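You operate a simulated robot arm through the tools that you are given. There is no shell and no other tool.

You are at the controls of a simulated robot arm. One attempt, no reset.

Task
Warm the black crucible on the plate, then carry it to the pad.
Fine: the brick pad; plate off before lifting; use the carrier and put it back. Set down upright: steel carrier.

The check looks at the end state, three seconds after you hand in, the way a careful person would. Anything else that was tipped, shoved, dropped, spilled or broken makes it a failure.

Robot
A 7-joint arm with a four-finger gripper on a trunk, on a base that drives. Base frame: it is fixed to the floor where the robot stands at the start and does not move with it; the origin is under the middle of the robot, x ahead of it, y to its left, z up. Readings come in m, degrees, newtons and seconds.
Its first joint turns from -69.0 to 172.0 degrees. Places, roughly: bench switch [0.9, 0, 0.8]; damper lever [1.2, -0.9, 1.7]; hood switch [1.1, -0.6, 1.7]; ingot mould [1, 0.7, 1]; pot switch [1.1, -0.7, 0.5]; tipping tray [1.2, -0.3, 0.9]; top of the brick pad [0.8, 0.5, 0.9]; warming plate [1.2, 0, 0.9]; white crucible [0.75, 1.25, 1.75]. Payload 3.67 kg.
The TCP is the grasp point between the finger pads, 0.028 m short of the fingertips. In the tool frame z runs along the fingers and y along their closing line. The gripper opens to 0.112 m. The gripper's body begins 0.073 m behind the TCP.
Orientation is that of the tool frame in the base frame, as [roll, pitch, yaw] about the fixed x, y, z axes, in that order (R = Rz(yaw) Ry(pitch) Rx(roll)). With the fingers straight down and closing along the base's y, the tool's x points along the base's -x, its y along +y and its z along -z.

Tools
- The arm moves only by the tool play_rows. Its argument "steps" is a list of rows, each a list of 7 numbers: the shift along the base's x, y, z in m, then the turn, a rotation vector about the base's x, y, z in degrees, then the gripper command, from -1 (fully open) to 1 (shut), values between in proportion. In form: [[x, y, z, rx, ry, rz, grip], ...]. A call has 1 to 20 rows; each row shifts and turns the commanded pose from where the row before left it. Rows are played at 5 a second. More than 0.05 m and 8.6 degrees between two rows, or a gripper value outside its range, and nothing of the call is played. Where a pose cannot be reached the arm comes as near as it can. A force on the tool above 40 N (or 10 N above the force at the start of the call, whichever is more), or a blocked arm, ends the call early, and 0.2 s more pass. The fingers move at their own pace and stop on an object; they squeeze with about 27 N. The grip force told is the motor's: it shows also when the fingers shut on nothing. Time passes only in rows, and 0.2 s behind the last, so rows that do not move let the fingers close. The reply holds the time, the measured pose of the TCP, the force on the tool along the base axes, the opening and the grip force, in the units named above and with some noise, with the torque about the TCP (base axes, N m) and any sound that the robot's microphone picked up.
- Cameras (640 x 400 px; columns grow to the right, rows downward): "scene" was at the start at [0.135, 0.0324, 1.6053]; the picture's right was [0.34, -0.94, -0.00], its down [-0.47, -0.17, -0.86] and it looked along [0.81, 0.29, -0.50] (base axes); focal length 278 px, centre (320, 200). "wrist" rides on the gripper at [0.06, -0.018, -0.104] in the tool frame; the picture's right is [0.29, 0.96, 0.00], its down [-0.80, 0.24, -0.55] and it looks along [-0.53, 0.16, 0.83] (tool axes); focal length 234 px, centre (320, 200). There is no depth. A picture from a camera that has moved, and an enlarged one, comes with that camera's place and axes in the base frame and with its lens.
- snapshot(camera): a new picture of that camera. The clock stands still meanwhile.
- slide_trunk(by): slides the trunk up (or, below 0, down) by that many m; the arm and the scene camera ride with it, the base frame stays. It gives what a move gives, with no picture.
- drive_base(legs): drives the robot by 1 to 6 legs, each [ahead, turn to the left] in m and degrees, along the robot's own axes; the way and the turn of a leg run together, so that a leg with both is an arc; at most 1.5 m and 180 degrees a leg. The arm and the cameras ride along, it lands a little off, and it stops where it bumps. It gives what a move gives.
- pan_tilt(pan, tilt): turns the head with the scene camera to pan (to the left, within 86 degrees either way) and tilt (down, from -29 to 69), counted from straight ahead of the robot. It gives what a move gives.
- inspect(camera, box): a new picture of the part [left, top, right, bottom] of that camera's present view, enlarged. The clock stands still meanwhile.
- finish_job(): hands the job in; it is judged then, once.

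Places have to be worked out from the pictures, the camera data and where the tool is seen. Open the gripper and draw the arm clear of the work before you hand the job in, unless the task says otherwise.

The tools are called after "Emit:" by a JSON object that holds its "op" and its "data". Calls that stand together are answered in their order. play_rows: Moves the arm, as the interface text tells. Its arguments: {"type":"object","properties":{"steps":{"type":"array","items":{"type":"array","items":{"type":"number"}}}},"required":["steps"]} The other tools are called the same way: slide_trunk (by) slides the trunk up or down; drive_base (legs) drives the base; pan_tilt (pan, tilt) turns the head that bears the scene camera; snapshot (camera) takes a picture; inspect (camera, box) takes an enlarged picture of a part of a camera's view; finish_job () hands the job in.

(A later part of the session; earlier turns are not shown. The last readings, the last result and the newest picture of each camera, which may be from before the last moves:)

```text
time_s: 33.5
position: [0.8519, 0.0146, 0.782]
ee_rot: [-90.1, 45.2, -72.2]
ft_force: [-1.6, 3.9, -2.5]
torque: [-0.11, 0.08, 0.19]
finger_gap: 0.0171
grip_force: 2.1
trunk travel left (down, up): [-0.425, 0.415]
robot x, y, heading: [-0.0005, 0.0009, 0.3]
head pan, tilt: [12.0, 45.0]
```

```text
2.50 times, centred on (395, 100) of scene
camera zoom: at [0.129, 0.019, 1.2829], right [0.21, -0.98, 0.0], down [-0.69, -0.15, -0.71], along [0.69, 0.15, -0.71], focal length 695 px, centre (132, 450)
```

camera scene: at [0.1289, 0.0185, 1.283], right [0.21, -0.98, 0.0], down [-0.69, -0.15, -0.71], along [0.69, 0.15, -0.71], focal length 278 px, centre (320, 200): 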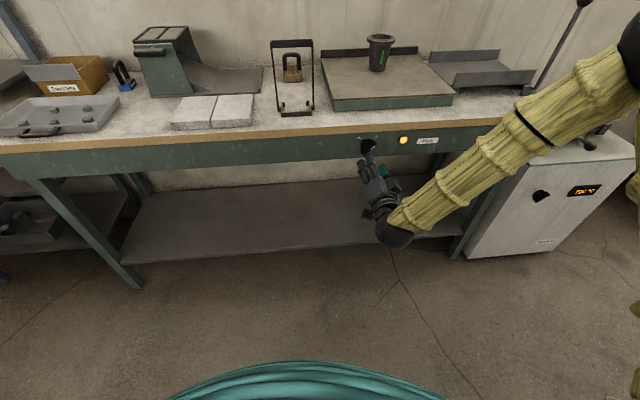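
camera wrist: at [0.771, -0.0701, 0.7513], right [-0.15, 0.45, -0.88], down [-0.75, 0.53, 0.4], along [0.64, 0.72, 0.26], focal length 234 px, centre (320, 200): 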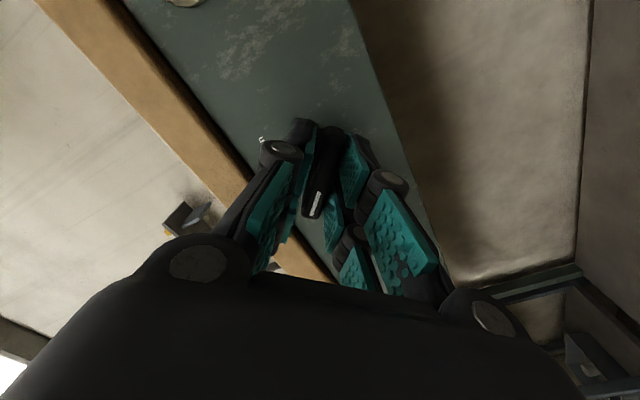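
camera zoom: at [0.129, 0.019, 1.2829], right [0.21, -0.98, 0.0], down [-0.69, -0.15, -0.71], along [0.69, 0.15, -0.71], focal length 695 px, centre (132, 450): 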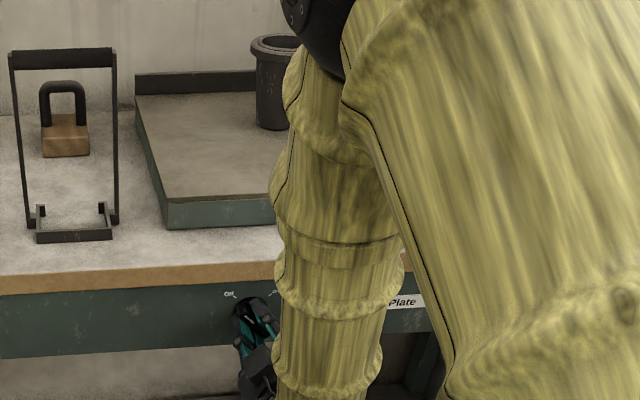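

The knob bar appears back toward Off. I open, back off, and check the knob and lamp.

Emit:
{"op": "play_rows", "data": {"steps": [[0, 0, 0, 0, 0, 0, 0.1], [0, 0, 0, 0, 0, 0, 0.1], [-0.019, -0.006, 0, 0, 0, 0, 0.1], [-0.019, -0.006, 0, 0, 0, 0, 0.1], [-0.019, -0.006, 0, 0, 0, 0, 0.1], [-0.019, -0.006, 0, 0, 0, 0, 0.1], [-0.019, -0.006, 0, 0, 0, 0, 0.1]]}}

Emit:
{"op": "snapshot", "data": {"camera": "wrist"}}

Emit:
{"op": "inspect", "data": {"camera": "wrist", "box": [200, 0, 400, 190]}}

```text
time_s: 35.3
position: [0.7548, -0.0311, 0.7576]
ee_rot: [-92.8, 46.3, -75.4]
ft_force: [-0.7, 0.3, 0.9]
torque: [-0.01, -0.02, -0.02]
finger_gap: 0.0506
grip_force: 0.1
trunk travel left (down, up): [-0.425, 0.415]
robot x, y, heading: [0.0013, 0.0013, 0.5]
head pan, tilt: [12.0, 45.0]
stopped in row 7: the arm was blocked; the commanded pose is now the measured one
```

```text
taken
camera wrist: at [0.6696, -0.1136, 0.7291], right [-0.17, 0.47, -0.87], down [-0.72, 0.54, 0.43], along [0.67, 0.7, 0.24], focal length 234 px, centre (320, 200)
```

wrist: 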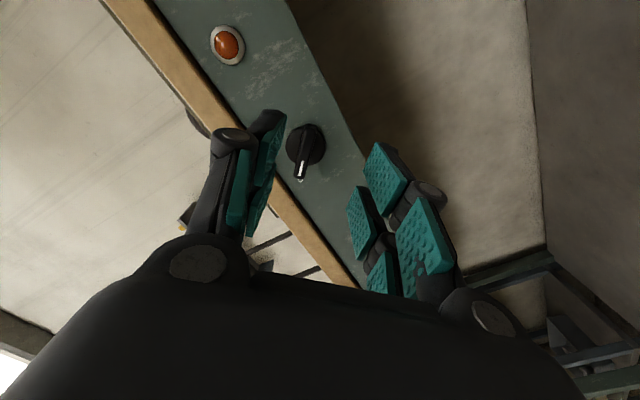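

```text
2.11 times, centred on (300, 95) of wrist
camera zoom: at [0.6696, -0.1136, 0.7291], right [-0.17, 0.47, -0.87], down [-0.72, 0.54, 0.43], along [0.67, 0.7, 0.24], focal length 493 px, centre (362, 421)
```

zoom: 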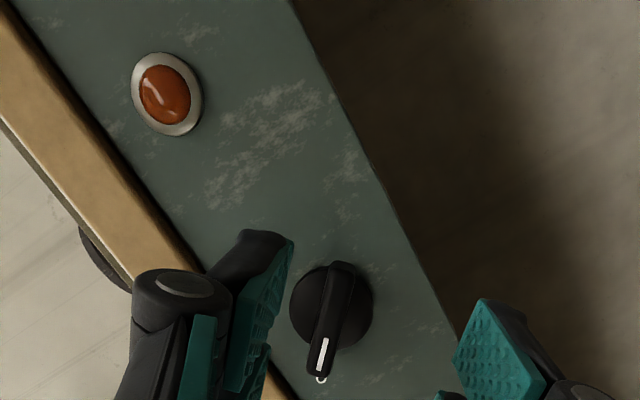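

The lamp is out and the knob is at Off again; nothing else moved. I lift the gripper straight up in front of the bench, undoing the roll, then raise the trunk.

Emit:
{"op": "play_rows", "data": {"steps": [[0.003, 0.004, 0.035, 7.155, 2.235, 0, 0.1], [0.003, 0.004, 0.035, 7.155, 2.235, 0, 0.1], [0.003, 0.004, 0.035, 7.155, 2.235, 0, 0.1], [0.003, 0.004, 0.035, 7.155, 2.235, 0, 0.1], [0.003, 0.004, 0.035, 7.155, 2.235, 0, -0.3], [0.003, 0.004, 0.035, 7.155, 2.235, 0, -0.3]]}}

Emit:
{"op": "slide_trunk", "data": {"by": 0.3}}

Emit:
{"op": "inspect", "data": {"camera": "scene", "box": [240, 90, 460, 230]}}

```text
time_s: 36.7
position: [0.7705, -0.0061, 0.9682]
ee_rot: [142.8, 88.0, 161.1]
ft_force: [0.2, 0.7, 0.5]
torque: [0.01, -0.02, 0.01]
finger_gap: 0.073
grip_force: 0.0
trunk travel left (down, up): [-0.425, 0.415]
robot x, y, heading: [0.0001, -0.0014, 0.1]
head pan, tilt: [12.0, 45.0]
```

```text
time_s: 39.7
position: [0.7713, -0.0053, 1.2681]
ee_rot: [145.4, 87.9, 163.7]
ft_force: [-0.7, -0.3, 0.0]
torque: [0.01, -0.01, 0.0]
finger_gap: 0.0726
grip_force: 0.2
trunk travel left (down, up): [-0.725, 0.115]
robot x, y, heading: [-0.0002, 0.0014, 0.3]
head pan, tilt: [12.0, 45.0]
```

```text
2.86 times, centred on (350, 160) of scene
camera zoom: at [0.1291, 0.0186, 1.5829], right [0.21, -0.98, 0.0], down [-0.69, -0.15, -0.71], along [0.69, 0.15, -0.71], focal length 794 px, centre (234, 314)
```

zoom: 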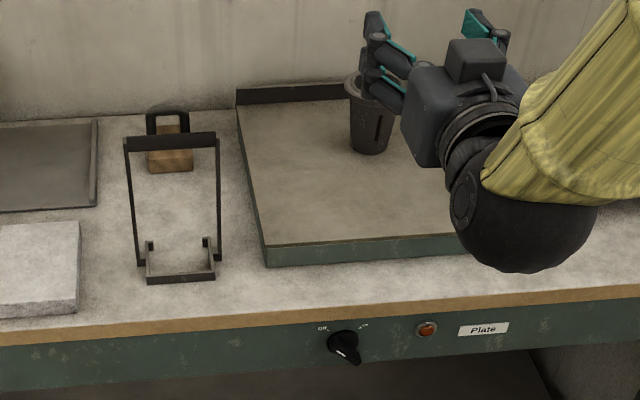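

The strip is still dark and everything stands as before. I now pitch the gripper down to vertical, high above the bench.

Emit:
{"op": "play_rows", "data": {"steps": [[0, 0.01, 0.005, -2.53, 7.8, 0, -0.3], [0, 0.01, 0.005, -2.53, 7.8, 0, -0.3], [0, 0.01, 0.005, -2.53, 7.8, 0, -0.3], [0, 0.01, 0.005, -2.53, 7.8, 0, -0.3], [0, 0.01, 0.005, -2.53, 7.8, 0, -0.3], [0, 0.01, 0.005, -2.53, 7.8, 0, -0.3], [0, 0.01, 0.005, -2.53, 7.8, 0, -0.3], [0, 0.01, 0.005, -2.53, 7.8, 0, -0.3], [0, 0.01, 0.005, -2.53, 7.8, 0, -0.3], [0, 0.01, 0.005, -2.53, 7.8, 0, -0.3], [0, 0.01, 0.005, -2.53, 7.8, 0, -0.3], [0, 0, 0, 0, 0, 0, -0.3]]}}

```text
time_s: 42.3
position: [0.7712, 0.1025, 1.3253]
ee_rot: [179.6, -1.9, -163.3]
ft_force: [-0.8, -0.4, 0.8]
torque: [-0.01, -0.03, 0.0]
finger_gap: 0.0729
grip_force: 0.0
trunk travel left (down, up): [-0.725, 0.115]
robot x, y, heading: [0.003, -0.0008, 0.5]
head pan, tilt: [12.0, 45.0]
```

The tool now points straight down. I turn it -89° about the vertical so the fingers close along the bench normal (across the carrier's handle bar).

Emit:
{"op": "play_rows", "data": {"steps": [[0, 0.005, 0, 0.59, -1.81, -6, -0.3], [0, 0.005, 0, 0, 0, -8.3, -0.3], [0, 0.005, 0, 0, 0, -8.3, -0.3], [0, 0.005, 0, 0, 0, -8.3, -0.3], [0, 0.005, 0, 0, 0, -8.3, -0.3], [0, 0.005, 0, 0, 0, -8.3, -0.3], [0, 0.005, 0, 0, 0, -8.3, -0.3], [0, 0.005, 0, 0, 0, -8.3, -0.3], [0, 0.005, 0, 0, 0, -8.3, -0.3], [0, 0.005, 0, 0, 0, -8.3, -0.3], [0, 0.005, 0, 0, 0, -8, -0.3], [0, 0, 0, 0, 0, 0, -0.3]]}}

Emit:
{"op": "snapshot", "data": {"camera": "scene"}}

```text
time_s: 44.7
position: [0.7948, 0.1014, 1.3719]
ee_rot: [177.2, -6.5, 105.0]
ft_force: [1.1, 0.5, -0.7]
torque: [0.02, -0.02, 0.02]
finger_gap: 0.0728
grip_force: 0.0
trunk travel left (down, up): [-0.725, 0.115]
robot x, y, heading: [0.0033, -0.0001, 0.2]
head pan, tilt: [12.0, 45.0]
stopped in row 12: the arm was blocked; the commanded pose is now the measured one
```

```text
taken
camera scene: at [0.129, 0.0181, 1.583], right [0.21, -0.98, 0.0], down [-0.69, -0.15, -0.71], along [0.69, 0.15, -0.71], focal length 278 px, centre (320, 200)
```

scene: 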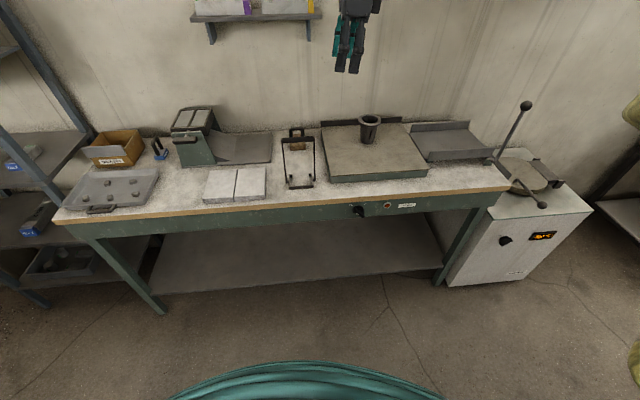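

That yaw runs into a wrist limit and the tool tilted, with nothing touched. I'll use the opposite yaw instead: straighten and turn the other way in two calls.

Emit:
{"op": "play_rows", "data": {"steps": [[-0.003, 0.002, -0.005, -7.0, 1.03, 3, -0.3], [-0.003, 0.002, -0.005, 0, 0, 8, -0.3], [-0.003, 0.002, -0.005, 0, 0, 8, -0.3], [-0.003, 0.002, -0.005, 0, 0, 8, -0.3], [-0.003, 0.002, -0.005, 0, 0, 8, -0.3], [-0.003, 0.002, -0.005, 0, 0, 8, -0.3], [0, 0.002, 0, 0, 0, 8, -0.3], [0, 0.002, 0, 0, 0, 8, -0.3], [0, 0.002, 0, 0, 0, 8, -0.3], [0, 0.002, 0, 0, 0, 8, -0.3], [0, 0.002, 0, 0, 0, 8, -0.3], [0, 0.002, 0, 0, 0, 8, -0.3]]}}

Emit:
{"op": "play_rows", "data": {"steps": [[0, 0, 0, 0, 0, 8.4, -0.3], [0, 0, 0, 0, 0, 8.4, -0.3], [0, 0, 0, 0, 0, 8.4, -0.3], [0, 0, 0, 0, 0, 8.4, -0.3], [0, 0, 0, 0, 0, 8.4, -0.3], [0, 0, 0, 0, 0, 8.4, -0.3], [0, 0, 0, 0, 0, 8.4, -0.3], [0, 0, 0, 0, 0, 8.4, -0.3], [0, 0, 0, 0, 0, 8.4, -0.3], [0, 0, 0, 0, 0, 8.4, -0.3], [0, 0, 0, 0, 0, 8, -0.3], [0, 0, 0, 0, 0, 0, -0.3]]}}

```text
time_s: 47.3
position: [0.7748, 0.1303, 1.3408]
ee_rot: [-179.7, 0.3, -163.7]
ft_force: [0.1, -0.3, 0.1]
torque: [0.02, 0.04, 0.0]
finger_gap: 0.0725
grip_force: 0.1
trunk travel left (down, up): [-0.725, 0.115]
robot x, y, heading: [-0.0015, -0.0041, 0.5]
head pan, tilt: [12.0, 45.0]
```

```text
time_s: 49.9
position: [0.7741, 0.1302, 1.3412]
ee_rot: [-179.9, 0.3, -71.7]
ft_force: [-0.3, -0.7, -0.1]
torque: [-0.02, 0.01, 0.01]
finger_gap: 0.0726
grip_force: 0.2
trunk travel left (down, up): [-0.725, 0.115]
robot x, y, heading: [0.0003, -0.0015, 0.3]
head pan, tilt: [12.0, 45.0]
```

The tool is straight down, closing along the bench normal, with no blockage. I drive 0.27 m ahead again with the gripper at z=1.34, well above everything.

Emit:
{"op": "drive_base", "data": {"legs": [[0.27, 0]]}}

Emit:
{"op": "snapshot", "data": {"camera": "scene"}}

Emit:
{"op": "snapshot", "data": {"camera": "wrist"}}

```text
time_s: 51.9
position: [1.0498, 0.1335, 1.3382]
ee_rot: [-179.9, 0.3, -71.8]
ft_force: [-0.3, -0.4, -0.7]
torque: [0.01, 0.01, -0.03]
finger_gap: 0.0728
grip_force: 0.0
trunk travel left (down, up): [-0.725, 0.115]
robot x, y, heading: [0.2735, -0.0022, 0.8]
head pan, tilt: [12.0, 45.0]
```

```text
taken
camera scene: at [0.4038, 0.0209, 1.5828], right [0.22, -0.98, 0.0], down [-0.69, -0.15, -0.71], along [0.69, 0.15, -0.71], focal length 278 px, centre (320, 200)
```

scene: 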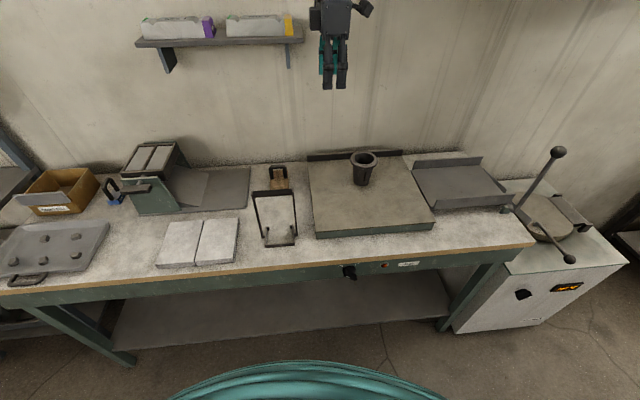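

```text
taken
camera wrist: at [1.0857, 0.0816, 1.4434], right [-0.82, -0.57, 0.0], down [-0.48, 0.68, 0.56], along [-0.32, 0.46, -0.83], focal length 234 px, centre (320, 200)
```

wrist: 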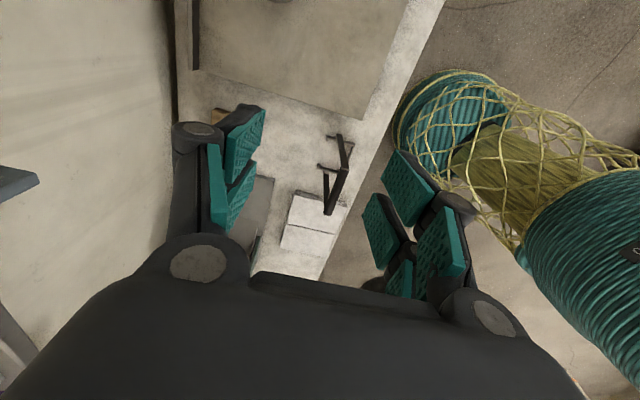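

I move over to hover above the carrier's handle at about (0.909, 0.264, 1.20) and check alignment.

Emit:
{"op": "play_rows", "data": {"steps": [[-0.0176, 0.0163, 0, 0, 0, 0, -0.3], [-0.0176, 0.0163, 0, 0, 0, 0, -0.3], [-0.0176, 0.0163, -0.023, 0, 0, 0, -0.3], [-0.0176, 0.0163, -0.023, 0, 0, 0, -0.3], [-0.0176, 0.0163, -0.023, 0, 0, 0, -0.3], [-0.0176, 0.0163, -0.023, 0, 0, 0, -0.3], [-0.0176, 0.0163, -0.023, 0, 0, 0, -0.3], [-0.0176, 0.0163, -0.023, 0, 0, 0, -0.3], [0, 0, 0, 0, 0, 0, -0.3]]}}

Emit:
{"op": "snapshot", "data": {"camera": "wrist"}}

Emit:
{"op": "inspect", "data": {"camera": "scene", "box": [230, 120, 330, 260]}}

```text
time_s: 53.9
position: [0.91, 0.2633, 1.2031]
ee_rot: [-179.8, 0.4, -71.8]
ft_force: [-0.3, -0.2, 0.5]
torque: [-0.02, -0.02, 0.0]
finger_gap: 0.0728
grip_force: 0.0
trunk travel left (down, up): [-0.725, 0.115]
robot x, y, heading: [0.2731, 0.0024, 0.7]
head pan, tilt: [12.0, 45.0]
```

```text
taken
camera wrist: at [0.9454, 0.2108, 1.3057], right [-0.82, -0.57, -0.01], down [-0.48, 0.68, 0.56], along [-0.32, 0.46, -0.83], focal length 234 px, centre (320, 200)
```

wrist: 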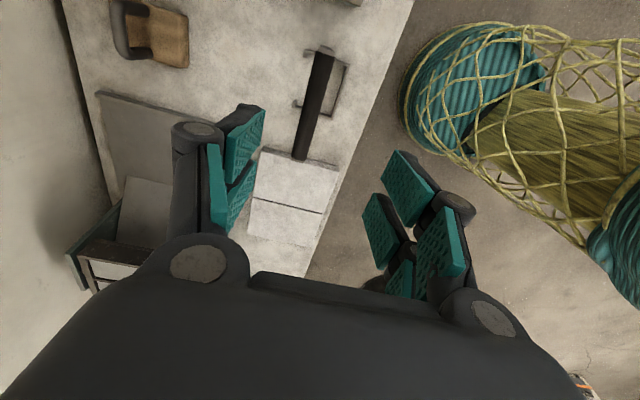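

```text
2.86 times, centred on (280, 190) of scene
camera zoom: at [0.4026, 0.0199, 1.5829], right [0.22, -0.98, 0.0], down [-0.69, -0.15, -0.71], along [0.69, 0.15, -0.71], focal length 794 px, centre (434, 229)
```

zoom: 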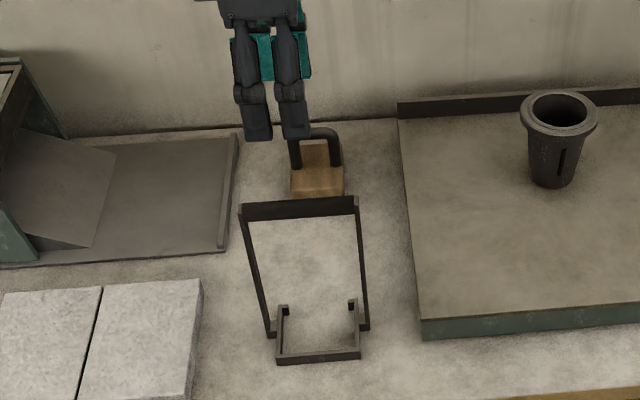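

The scene view agrees with the handle being right below; the wrist view hints at an offset of about 1 cm, so I enlarge it to measure better.

Emit:
{"op": "inspect", "data": {"camera": "wrist", "box": [240, 20, 400, 220]}}

Emit:
{"op": "inspect", "data": {"camera": "scene", "box": [245, 160, 305, 255]}}

```text
2.00 times, centred on (320, 120) of wrist
camera zoom: at [0.9454, 0.2108, 1.3057], right [-0.82, -0.57, -0.01], down [-0.48, 0.68, 0.56], along [-0.32, 0.46, -0.83], focal length 468 px, centre (320, 360)
```

zoom: 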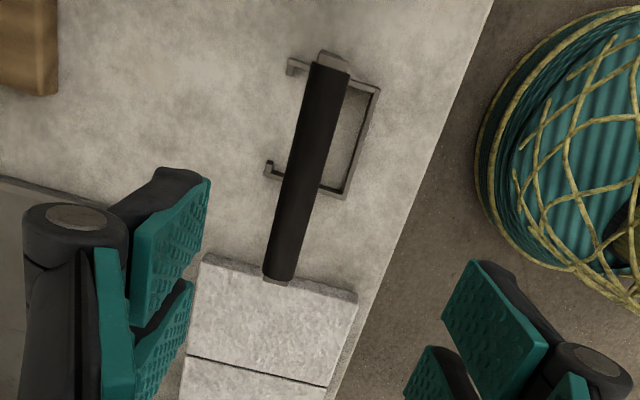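

```text
4.21 times, centred on (275, 208) of scene
camera zoom: at [0.4026, 0.0199, 1.5829], right [0.22, -0.98, 0.0], down [-0.69, -0.15, -0.71], along [0.69, 0.15, -0.71], focal length 1170 px, centre (510, 168)
```

zoom: 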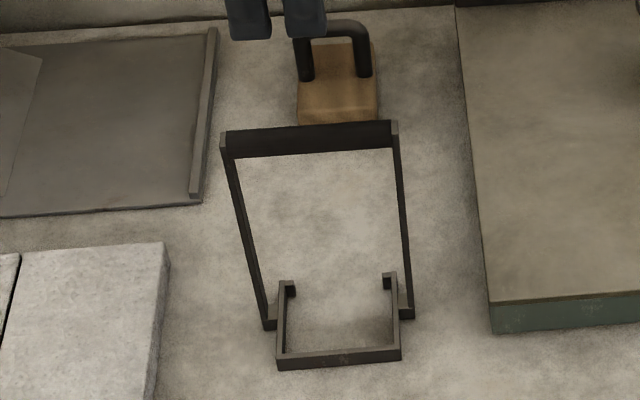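

Wrist and scene views together put the handle bar's middle at about (0.916, 0.266, 1.055), 12 mm thick. I descend with the open fingers straddling it.

Emit:
{"op": "play_rows", "data": {"steps": [[0.002, 0.0007, -0.03, 0, 0, 0, -0.3], [0.002, 0.0007, -0.03, 0, 0, 0, -0.3], [0.002, 0.0006, -0.03, 0, 0, 0, -0.3], [0, 0, -0.03, 0, 0, 0, -0.3], [0, 0, -0.026, 0, 0, 0, -0.3], [0, 0, 0, 0, 0, 0, -0.3]]}}

Emit:
{"op": "snapshot", "data": {"camera": "wrist"}}

Emit:
{"op": "inspect", "data": {"camera": "scene", "box": [230, 120, 330, 260]}}

```text
time_s: 55.3
position: [0.9156, 0.2666, 1.0582]
ee_rot: [-179.7, 0.6, -72.0]
ft_force: [-0.2, 0.1, 0.6]
torque: [-0.03, -0.02, 0.01]
finger_gap: 0.0729
grip_force: 0.1
trunk travel left (down, up): [-0.725, 0.115]
robot x, y, heading: [0.2737, 0.0009, 0.2]
head pan, tilt: [12.0, 45.0]
```

```text
taken
camera wrist: at [0.952, 0.2131, 1.1623], right [-0.82, -0.57, -0.01], down [-0.48, 0.68, 0.56], along [-0.31, 0.46, -0.83], focal length 234 px, centre (320, 200)
```

wrist: 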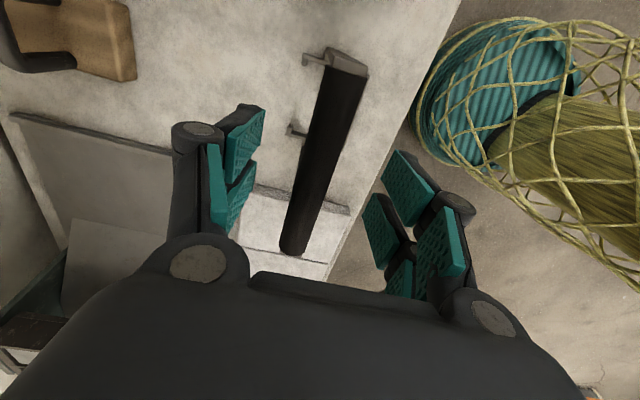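

```text
2.86 times, centred on (280, 190) of scene
camera zoom: at [0.4019, 0.0211, 1.583], right [0.22, -0.98, 0.0], down [-0.69, -0.15, -0.71], along [0.69, 0.15, -0.71], focal length 794 px, centre (434, 229)
```

zoom: 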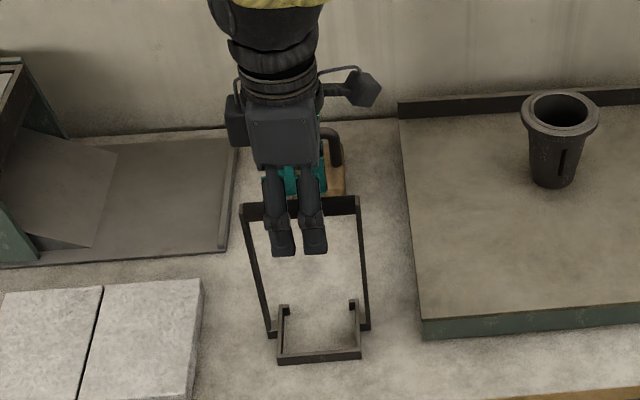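

The bar is between the fingers, about centred. I close gradually to a 20 mm gap and read the force before the final squeeze.

Emit:
{"op": "play_rows", "data": {"steps": [[0, 0, 0, 0, 0, 0, 0.1], [0, 0, 0, 0, 0, 0, 0.4], [0, 0, 0, 0, 0, 0, 0.55], [0, 0, 0, 0, 0, 0, 0.55]]}}

Emit:
{"op": "inspect", "data": {"camera": "wrist", "box": [200, 30, 440, 300]}}

```text
time_s: 56.3
position: [0.9171, 0.2653, 1.0578]
ee_rot: [-179.7, 0.6, -71.9]
ft_force: [1.6, -0.5, 0.2]
torque: [0.02, 0.02, 0.02]
finger_gap: 0.0255
grip_force: 0.0
trunk travel left (down, up): [-0.725, 0.115]
robot x, y, heading: [0.2736, 0.0, 0.4]
head pan, tilt: [12.0, 45.0]
```

```text
1.48 times, centred on (320, 165) of wrist
camera zoom: at [0.9525, 0.2127, 1.1609], right [-0.82, -0.57, -0.01], down [-0.47, 0.68, 0.56], along [-0.32, 0.46, -0.83], focal length 347 px, centre (320, 252)
```

zoom: 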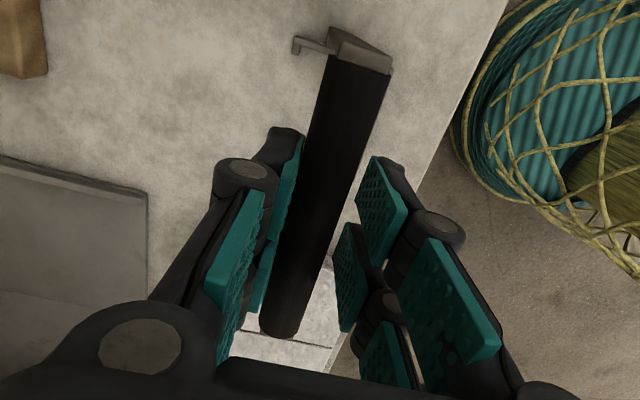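

The bar rests near the wall-side finger; I shift 2.5 mm toward the wall and then close fully.

Emit:
{"op": "play_rows", "data": {"steps": [[0.0024, 0.0008, 0, 0, 0, 0, 0.55], [0, 0, 0, 0, 0, 0, 0.65], [0, 0, 0, 0, 0, 0, 1], [0, 0, 0, 0, 0, 0, 1], [0, 0, 0, 0, 0, 0, 1]]}}

Emit:
{"op": "inspect", "data": {"camera": "wrist", "box": [200, 30, 440, 300]}}

Emit:
{"op": "inspect", "data": {"camera": "scene", "box": [230, 120, 330, 260]}}

```text
time_s: 57.5
position: [0.9187, 0.2667, 1.0593]
ee_rot: [-179.7, 0.5, -72.1]
ft_force: [3.5, 3.0, 14.3]
torque: [0.55, 0.1, -0.09]
finger_gap: 0.0181
grip_force: 27.3
trunk travel left (down, up): [-0.725, 0.115]
robot x, y, heading: [0.2721, 0.0036, 0.5]
head pan, tilt: [12.0, 45.0]
```

```text
1.48 times, centred on (320, 165) of wrist
camera zoom: at [0.9545, 0.2141, 1.1627], right [-0.82, -0.57, -0.01], down [-0.48, 0.68, 0.56], along [-0.31, 0.46, -0.83], focal length 347 px, centre (320, 252)
```

zoom: 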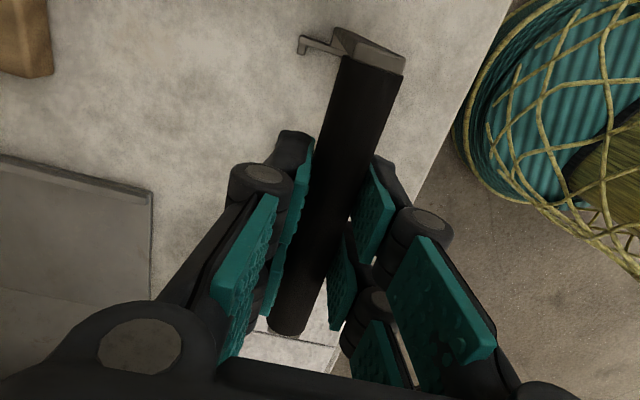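

```text
2.86 times, centred on (280, 190) of scene
camera zoom: at [0.4017, 0.021, 1.5832], right [0.22, -0.98, 0.0], down [-0.69, -0.15, -0.71], along [0.69, 0.15, -0.71], focal length 794 px, centre (434, 229)
```

zoom: 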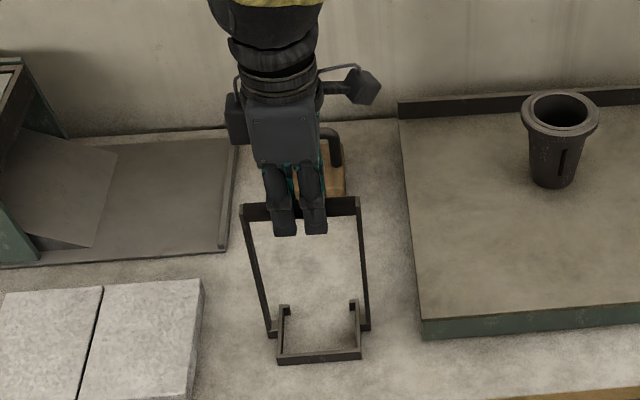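

Firm grip on the bar at 18 mm (carrier home: TCP ≈ (0.918, 0.2665, 1.059)). I lift the carrier straight up 8 cm and check that it hangs level.

Emit:
{"op": "play_rows", "data": {"steps": [[0, 0, 0.01, 0, 0, 0, 1], [0, 0, 0.02, 0, 0, 0, 1], [0, 0, 0.025, 0, 0, 0, 1], [0, 0, 0.025, 0, 0, 0, 1], [0, 0, 0, 0, 0, 0, 1]]}}

Emit:
{"op": "snapshot", "data": {"camera": "wrist"}}

Emit:
{"op": "inspect", "data": {"camera": "scene", "box": [220, 110, 400, 260]}}

```text
time_s: 58.7
position: [0.9173, 0.2695, 1.1372]
ee_rot: [-179.9, 0.2, -71.7]
ft_force: [-0.3, 0.0, -5.1]
torque: [-0.03, 0.03, -0.01]
finger_gap: 0.0181
grip_force: 26.8
trunk travel left (down, up): [-0.725, 0.115]
robot x, y, heading: [0.2711, 0.003, 0.7]
head pan, tilt: [12.0, 45.0]
```

```text
taken
camera wrist: at [0.9532, 0.2173, 1.2395], right [-0.82, -0.57, 0.0], down [-0.48, 0.68, 0.56], along [-0.32, 0.46, -0.83], focal length 234 px, centre (320, 200)
```

wrist: 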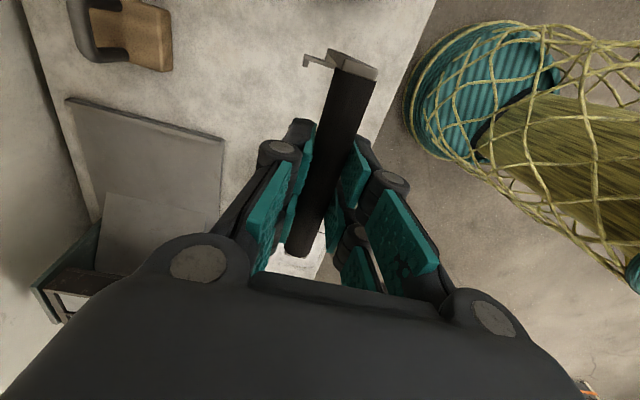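

```text
2.67 times, centred on (310, 185) of scene
camera zoom: at [0.4034, 0.0218, 1.5828], right [0.22, -0.98, 0.0], down [-0.69, -0.15, -0.71], along [0.69, 0.15, -0.71], focal length 741 px, centre (347, 240)
```

zoom: 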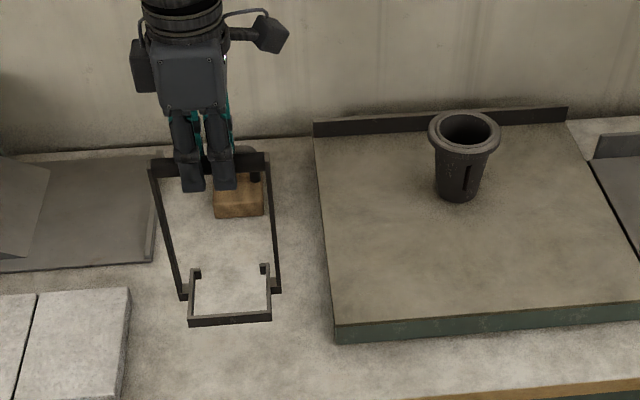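

It hangs level (about 5 N). I carry it to a spot in front of the crucible, 12 cm short along the bench normal, still 4–5 cm above the plate.

Emit:
{"op": "play_rows", "data": {"steps": [[0.0163, -0.02685, 0, 0, 0, 0, 1], [0.0163, -0.02685, 0, 0, 0, 0, 1], [0.0163, -0.02685, 0, 0, 0, 0, 1], [0.0163, -0.02685, 0, 0, 0, 0, 1], [0.0163, -0.02685, 0, 0, 0, 0, 1], [0.0163, -0.02685, 0, 0, 0, 0, 1], [0.0163, -0.02685, 0, 0, 0, 0, 1], [0.0163, -0.02685, 0, 0, 0, 0, 1], [0.0163, -0.02685, 0, 0, 0, 0, 1], [0.0163, -0.02685, 0, 0, 0, 0, 1], [0, 0, 0, 0, 0, 0, 1]]}}

Emit:
{"op": "snapshot", "data": {"camera": "scene"}}

Emit:
{"op": "inspect", "data": {"camera": "scene", "box": [300, 110, 440, 240]}}

Emit:
{"op": "snapshot", "data": {"camera": "wrist"}}

```text
time_s: 61.1
position: [1.0784, -0.0008, 1.138]
ee_rot: [-179.8, 0.1, -71.7]
ft_force: [-1.3, -0.3, -3.6]
torque: [0.0, -0.01, -0.05]
finger_gap: 0.0179
grip_force: 26.5
trunk travel left (down, up): [-0.725, 0.115]
robot x, y, heading: [0.2782, 0.002, 0.4]
head pan, tilt: [12.0, 45.0]
```

```text
taken
camera scene: at [0.4023, 0.0219, 1.5829], right [0.22, -0.98, 0.0], down [-0.69, -0.15, -0.71], along [0.69, 0.15, -0.71], focal length 278 px, centre (320, 200)
```

scene: 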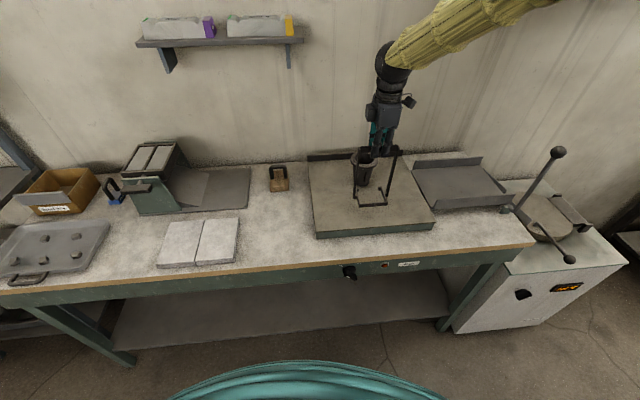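

```text
3.08 times, centred on (370, 175) of scene
camera zoom: at [0.4023, 0.0219, 1.5829], right [0.22, -0.98, 0.0], down [-0.69, -0.15, -0.71], along [0.69, 0.15, -0.71], focal length 855 px, centre (166, 277)
```

zoom: 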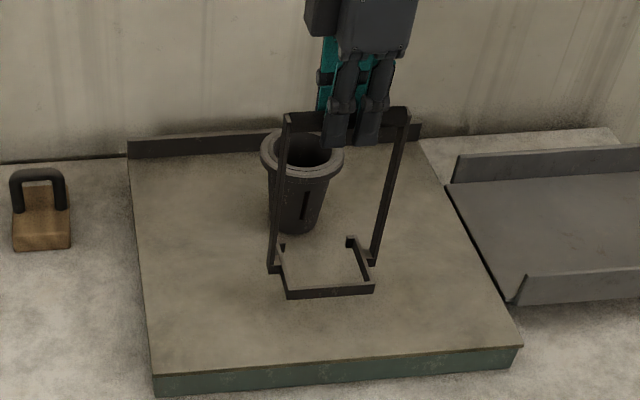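

```text
taken
camera wrist: at [1.1149, -0.052, 1.2413], right [-0.82, -0.57, 0.0], down [-0.48, 0.68, 0.56], along [-0.32, 0.46, -0.83], focal length 234 px, centre (320, 200)
```

wrist: 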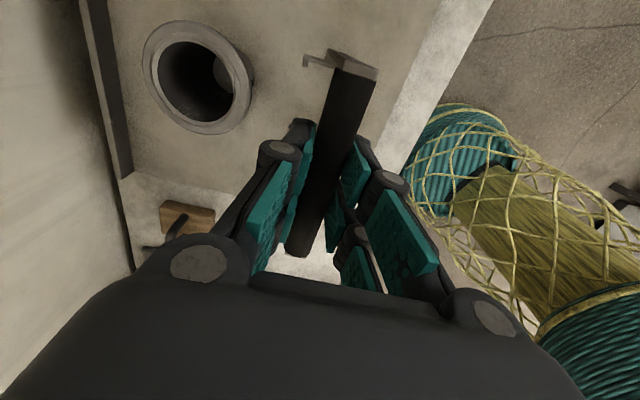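

The crucible is visible in both cameras. I enlarge both views to get its lateral offset from the fork to a couple of millimetres.

Emit:
{"op": "inspect", "data": {"camera": "wrist", "box": [120, 0, 280, 150]}}

Emit:
{"op": "inspect", "data": {"camera": "scene", "box": [335, 140, 405, 215]}}

```text
2.67 times, centred on (200, 75) of wrist
camera zoom: at [1.1149, -0.052, 1.2413], right [-0.82, -0.57, 0.0], down [-0.48, 0.68, 0.56], along [-0.32, 0.46, -0.83], focal length 624 px, centre (640, 533)
```

zoom: 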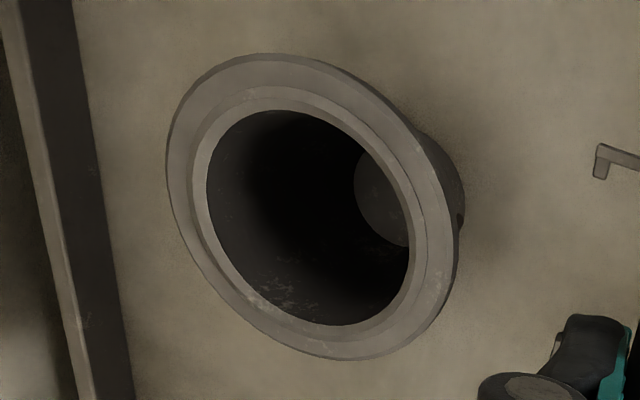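

```text
5.33 times, centred on (370, 178) of scene
camera zoom: at [0.4023, 0.0219, 1.5829], right [0.22, -0.98, 0.0], down [-0.69, -0.15, -0.71], along [0.69, 0.15, -0.71], focal length 1482 px, centre (53, 320)
```

zoom: 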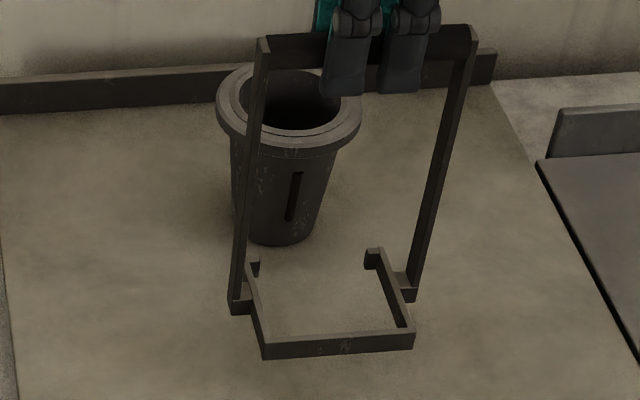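

The crucible centre comes out about 0.118 m ahead of the fork centre with lateral offset within ±3 mm – good against ~5 mm clearance. I lower to bring the fork about 7 mm above the plate.

Emit:
{"op": "play_rows", "data": {"steps": [[0, 0, -0.01, 0, 0, 0, 1], [0, 0, -0.01, 0, 0, 0, 1], [0, 0, -0.01, 0, 0, 0, 1], [0, 0, -0.01, 0, 0, 0, 1], [0, 0, 0, 0, 0, 0, 1]]}}

Emit:
{"op": "inspect", "data": {"camera": "scene", "box": [335, 140, 405, 215]}}

```text
time_s: 62.3
position: [1.0793, -0.0007, 1.0995]
ee_rot: [-179.7, 0.2, -71.8]
ft_force: [5.7, 0.3, 19.9]
torque: [0.04, 0.0, -0.01]
finger_gap: 0.0179
grip_force: 27.3
trunk travel left (down, up): [-0.725, 0.115]
robot x, y, heading: [0.2739, 0.0, 0.4]
head pan, tilt: [12.0, 45.0]
```

```text
5.33 times, centred on (370, 178) of scene
camera zoom: at [0.4017, 0.0211, 1.5832], right [0.22, -0.98, 0.0], down [-0.69, -0.15, -0.71], along [0.69, 0.15, -0.71], focal length 1482 px, centre (53, 320)
```

zoom: 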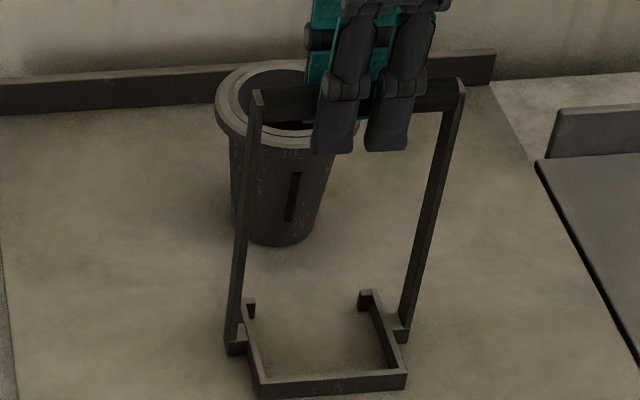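

The fork touched the plate (20 N up at z≈1.0995), so the plate is a bit higher than I reckoned. I raise 6 mm and enlarge further to measure the fork line against the crucible.

Emit:
{"op": "play_rows", "data": {"steps": [[0, 0, 0.006, 0, 0, 0, 1], [0, 0, 0, 0, 0, 0, 1]]}}

Emit:
{"op": "inspect", "data": {"camera": "scene", "box": [370, 185, 415, 220]}}

Emit:
{"op": "inspect", "data": {"camera": "scene", "box": [370, 145, 415, 190]}}

Emit:
{"op": "inspect", "data": {"camera": "wrist", "box": [100, 0, 400, 200]}}

```text
time_s: 62.9
position: [1.0787, -0.0009, 1.1026]
ee_rot: [-179.9, 0.4, -71.7]
ft_force: [-0.3, -0.4, -3.3]
torque: [-0.02, 0.0, -0.03]
finger_gap: 0.0179
grip_force: 26.5
trunk travel left (down, up): [-0.725, 0.115]
robot x, y, heading: [0.2714, -0.0029, 0.7]
head pan, tilt: [12.0, 45.0]
```

```text
11.43 times, centred on (392, 202) of scene
camera zoom: at [0.4023, 0.0208, 1.5828], right [0.22, -0.98, 0.0], down [-0.69, -0.15, -0.71], along [0.69, 0.15, -0.71], focal length 3177 px, centre (-509, 171)
```

zoom: 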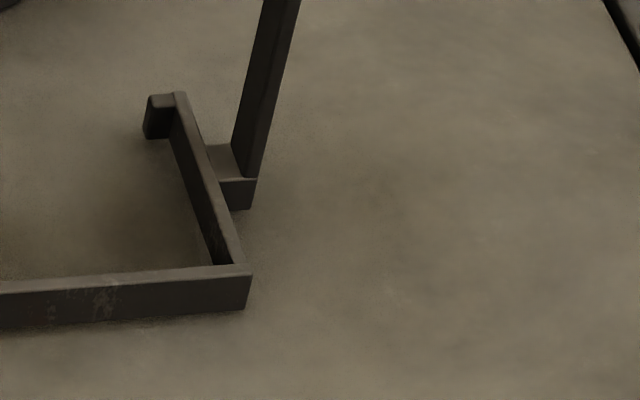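

```text
8.89 times, centred on (392, 168) of scene
camera zoom: at [0.4023, 0.0208, 1.5828], right [0.22, -0.98, 0.0], down [-0.69, -0.15, -0.71], along [0.69, 0.15, -0.71], focal length 2471 px, centre (-324, 489)
```

zoom: 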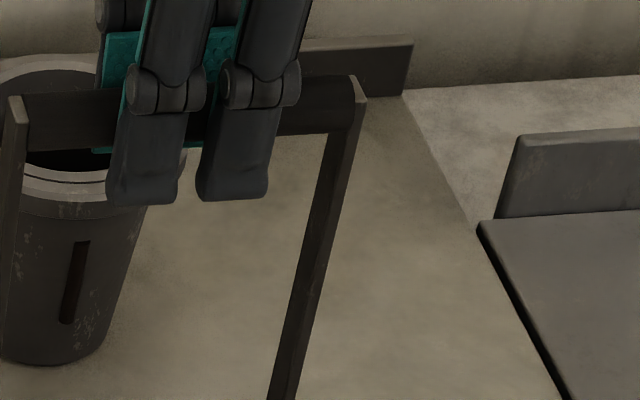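

```text
2.00 times, centred on (250, 100) of wrist
camera zoom: at [1.1148, -0.053, 1.2055], right [-0.82, -0.57, 0.0], down [-0.48, 0.68, 0.56], along [-0.32, 0.46, -0.83], focal length 468 px, centre (460, 400)
```

zoom: 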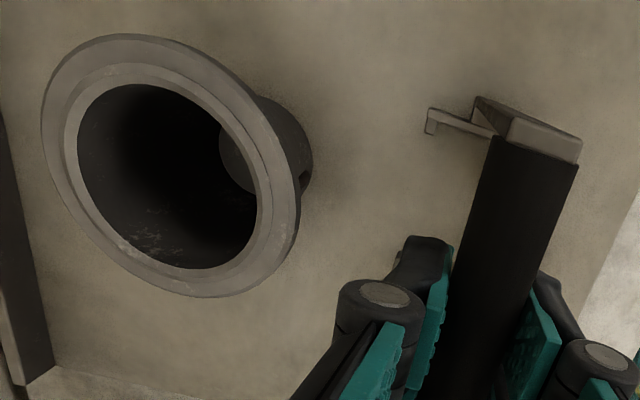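

I take a better-framed close-up of the fork together with the crucible's base.

Emit:
{"op": "inspect", "data": {"camera": "scene", "box": [345, 172, 405, 214]}}

```text
9.52 times, centred on (375, 193) of scene
camera zoom: at [0.4023, 0.0208, 1.5828], right [0.22, -0.98, 0.0], down [-0.69, -0.15, -0.71], along [0.69, 0.15, -0.71], focal length 2647 px, centre (-204, 267)
```

zoom: 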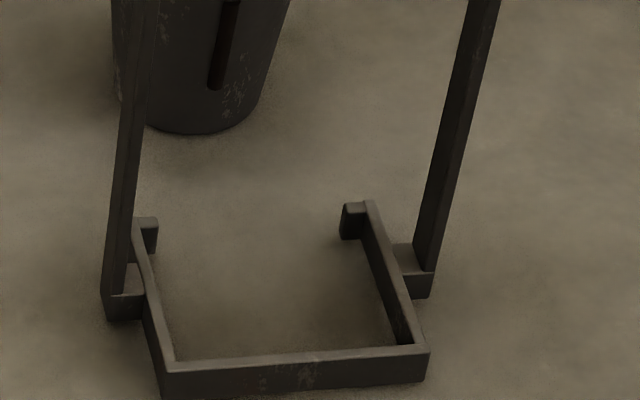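

In this view the fork axis passes about 5.5 mm to the right of the crucible's centre, and the fork gap is ~65 mm against a ~58 mm body there. I shift 5.5 mm left and re-measure before advancing.

Emit:
{"op": "play_rows", "data": {"steps": [[-0.0016, 0.0053, 0.001, 0, 0, 0, 1], [0, 0, 0, 0, 0, 0, 1]]}}

Emit:
{"op": "inspect", "data": {"camera": "scene", "box": [345, 172, 405, 214]}}

```text
time_s: 63.5
position: [1.0774, 0.0042, 1.1033]
ee_rot: [-180.0, 0.3, -71.7]
ft_force: [-0.2, -0.6, -5.0]
torque: [0.04, -0.05, -0.02]
finger_gap: 0.0179
grip_force: 26.8
trunk travel left (down, up): [-0.725, 0.115]
robot x, y, heading: [0.2751, -0.0004, 0.5]
head pan, tilt: [12.0, 45.0]
```

```text
9.52 times, centred on (375, 193) of scene
camera zoom: at [0.403, 0.0204, 1.5829], right [0.22, -0.98, 0.0], down [-0.69, -0.15, -0.71], along [0.69, 0.15, -0.71], focal length 2647 px, centre (-204, 267)
```

zoom: 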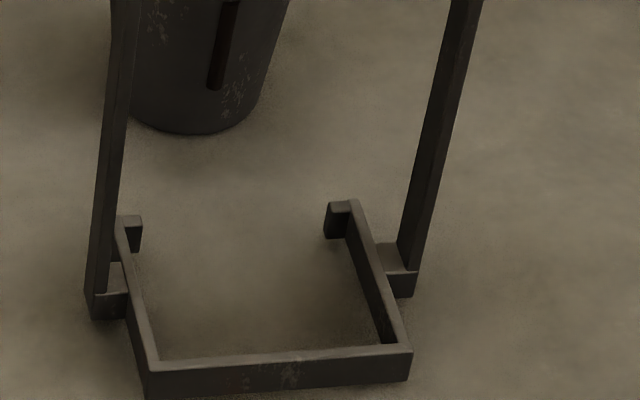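

Now the crucible is ~1.5 mm right of the fork axis, within tolerance. I advance 5 cm along the axis with that small correction and look again.

Emit:
{"op": "play_rows", "data": {"steps": [[0.0096, 0.0027, 0, 0, 0, 0, 1], [0.0096, 0.0027, 0, 0, 0, 0, 1], [0.0096, 0.0027, 0, 0, 0, 0, 1], [0.0096, 0.0027, 0, 0, 0, 0, 1], [0.0096, 0.0027, 0, 0, 0, 0, 1], [0, 0, 0, 0, 0, 0, 1]]}}

Emit:
{"op": "inspect", "data": {"camera": "scene", "box": [340, 160, 400, 202]}}

Emit:
{"op": "inspect", "data": {"camera": "wrist", "box": [140, 0, 400, 160]}}

```text
time_s: 64.9
position: [1.1256, 0.016, 1.1042]
ee_rot: [-179.8, 0.4, -71.8]
ft_force: [0.7, 1.1, -3.1]
torque: [0.0, -0.01, -0.01]
finger_gap: 0.0176
grip_force: 27.1
trunk travel left (down, up): [-0.725, 0.115]
robot x, y, heading: [0.2713, 0.0028, 0.5]
head pan, tilt: [12.0, 45.0]
```

```text
9.52 times, centred on (370, 181) of scene
camera zoom: at [0.4026, 0.0207, 1.5829], right [0.22, -0.98, 0.0], down [-0.69, -0.15, -0.71], along [0.69, 0.15, -0.71], focal length 2647 px, centre (-156, 381)
```

zoom: 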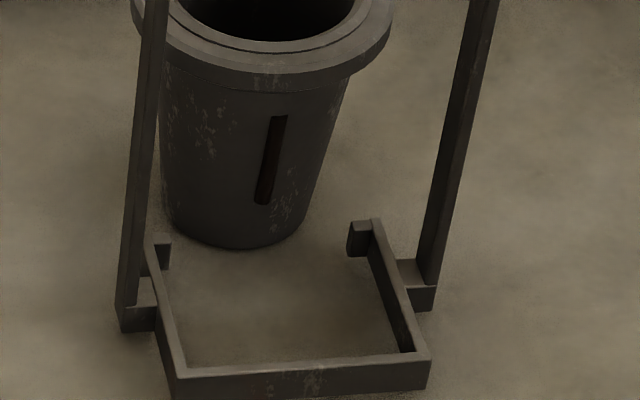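

```text
2.46 times, centred on (270, 80) of wrist
camera zoom: at [1.1621, -0.0345, 1.207], right [-0.82, -0.57, 0.0], down [-0.48, 0.68, 0.56], along [-0.32, 0.46, -0.83], focal length 576 px, centre (443, 495)
```

zoom: 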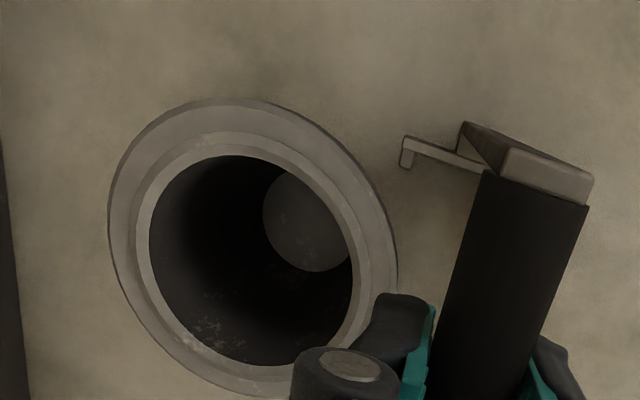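

Fork axis and crucible base now line up to within ~1 mm; about 6 cm remain. The legs must also clear the rim by ~2–3 mm each side, so I advance in short moves, checking force.

Emit:
{"op": "play_rows", "data": {"steps": [[0.0048, 0.0015, 0, 0, 0, 0, 1], [0.0048, 0.0015, 0, 0, 0, 0, 1], [0.0048, 0.0015, 0, 0, 0, 0, 1], [0.0048, 0.0015, 0, 0, 0, 0, 1], [0, 0, 0, 0, 0, 0, 1]]}}

Emit:
{"op": "inspect", "data": {"camera": "scene", "box": [340, 150, 400, 200]}}

Emit:
{"op": "inspect", "data": {"camera": "wrist", "box": [140, 0, 400, 160]}}

```text
time_s: 66.1
position: [1.145, 0.0243, 1.1038]
ee_rot: [-179.8, 0.3, -71.7]
ft_force: [-0.8, -0.3, -3.3]
torque: [-0.01, -0.02, 0.03]
finger_gap: 0.018
grip_force: 27.4
trunk travel left (down, up): [-0.725, 0.115]
robot x, y, heading: [0.2738, 0.0002, 0.6]
head pan, tilt: [12.0, 45.0]
```

```text
8.00 times, centred on (370, 175) of scene
camera zoom: at [0.4028, 0.0208, 1.5829], right [0.22, -0.98, 0.0], down [-0.69, -0.15, -0.71], along [0.69, 0.15, -0.71], focal length 2224 px, centre (-80, 400)
```

zoom: 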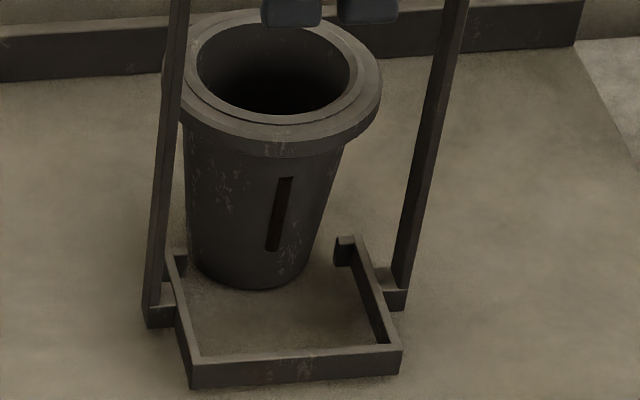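

```text
2.46 times, centred on (270, 80) of wrist
camera zoom: at [1.1811, -0.0289, 1.2069], right [-0.82, -0.57, 0.0], down [-0.48, 0.68, 0.56], along [-0.32, 0.46, -0.83], focal length 576 px, centre (443, 495)
```

zoom: 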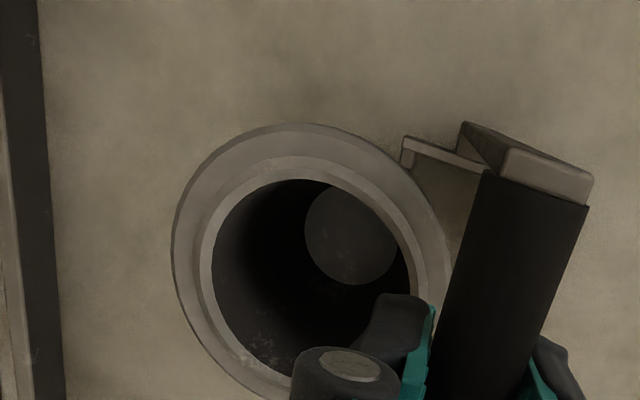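

Alignment is still within 1 mm (legs' gap ~99 mm vs. rim ~94 mm) and no contact force. I advance another 2 cm with a 0.7 mm correction to the right.

Emit:
{"op": "play_rows", "data": {"steps": [[0.0048, 0.0013, 0, 0, 0, 0, 1], [0.0048, 0.0013, 0, 0, 0, 0, 1], [0.0048, 0.0013, 0, 0, 0, 0, 1], [0.0048, 0.0013, 0, 0, 0, 0, 1], [0, 0, 0, 0, 0, 0, 1]]}}

Emit:
{"op": "inspect", "data": {"camera": "scene", "box": [340, 145, 400, 195]}}

Emit:
{"op": "inspect", "data": {"camera": "wrist", "box": [140, 0, 400, 160]}}

```text
time_s: 67.3
position: [1.1649, 0.029, 1.1039]
ee_rot: [-179.8, 0.3, -71.8]
ft_force: [1.1, -0.4, -4.1]
torque: [0.01, -0.01, 0.0]
finger_gap: 0.0177
grip_force: 27.0
trunk travel left (down, up): [-0.725, 0.115]
robot x, y, heading: [0.2717, 0.0012, 0.6]
head pan, tilt: [12.0, 45.0]
```

```text
8.00 times, centred on (370, 170) of scene
camera zoom: at [0.4028, 0.0208, 1.5829], right [0.22, -0.98, 0.0], down [-0.69, -0.15, -0.71], along [0.69, 0.15, -0.71], focal length 2224 px, centre (-80, 440)
```

zoom: 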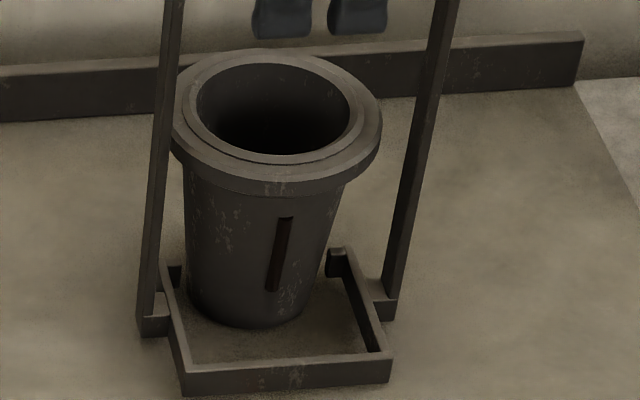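

```text
2.46 times, centred on (270, 80) of wrist
camera zoom: at [1.2005, -0.0233, 1.2066], right [-0.82, -0.57, 0.0], down [-0.48, 0.68, 0.56], along [-0.32, 0.46, -0.83], focal length 576 px, centre (443, 495)
```

zoom: 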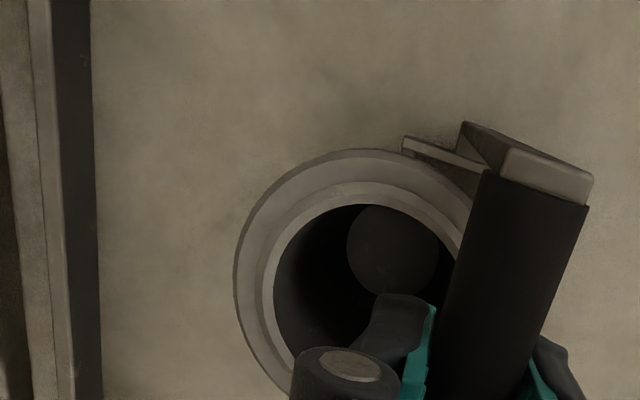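

Centred within 1 mm, still no contact. I advance the last 2 cm so the crucible stands in the middle of the fork.

Emit:
{"op": "play_rows", "data": {"steps": [[0.0048, 0.0016, 0, 0, 0, 0, 1], [0.0048, 0.0016, 0, 0, 0, 0, 1], [0.0048, 0.0016, 0, 0, 0, 0, 1], [0.0046, 0.0015, 0, 0, 0, 0, 1], [0, 0, 0, 0, 0, 0, 1]]}}

Emit:
{"op": "inspect", "data": {"camera": "scene", "box": [340, 140, 400, 190]}}

Emit:
{"op": "inspect", "data": {"camera": "wrist", "box": [140, 0, 400, 160]}}

```text
time_s: 68.5
position: [1.1833, 0.0344, 1.1031]
ee_rot: [-179.7, 0.3, -71.9]
ft_force: [0.9, 0.1, -3.7]
torque: [0.01, -0.02, -0.02]
finger_gap: 0.0179
grip_force: 27.2
trunk travel left (down, up): [-0.725, 0.115]
robot x, y, heading: [0.2691, 0.0014, 0.5]
head pan, tilt: [12.0, 45.0]
```

```text
8.00 times, centred on (370, 165) of scene
camera zoom: at [0.4028, 0.0208, 1.5829], right [0.22, -0.98, 0.0], down [-0.69, -0.15, -0.71], along [0.69, 0.15, -0.71], focal length 2224 px, centre (-80, 480)
```

zoom: 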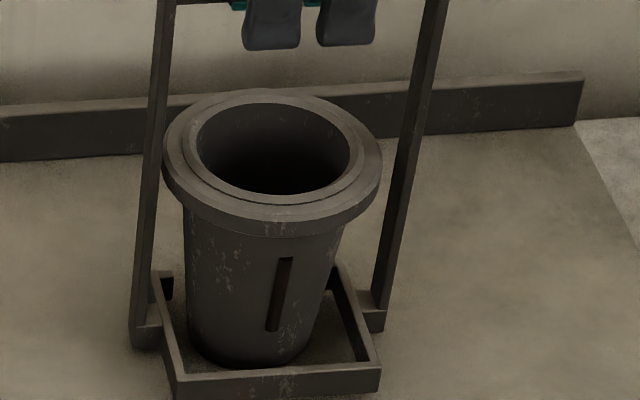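

```text
2.46 times, centred on (270, 80) of wrist
camera zoom: at [1.2193, -0.0172, 1.2066], right [-0.82, -0.57, 0.0], down [-0.48, 0.68, 0.56], along [-0.32, 0.46, -0.83], focal length 576 px, centre (443, 495)
```

zoom: 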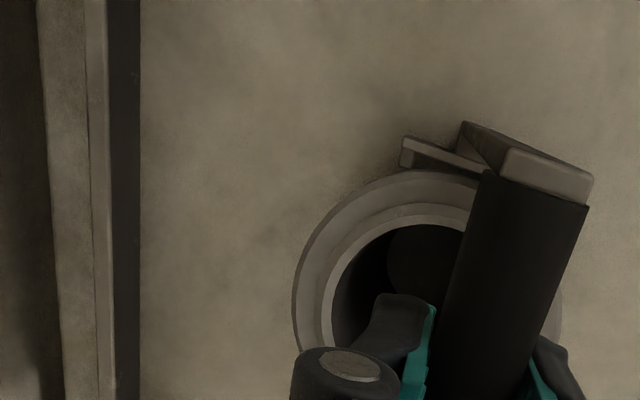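

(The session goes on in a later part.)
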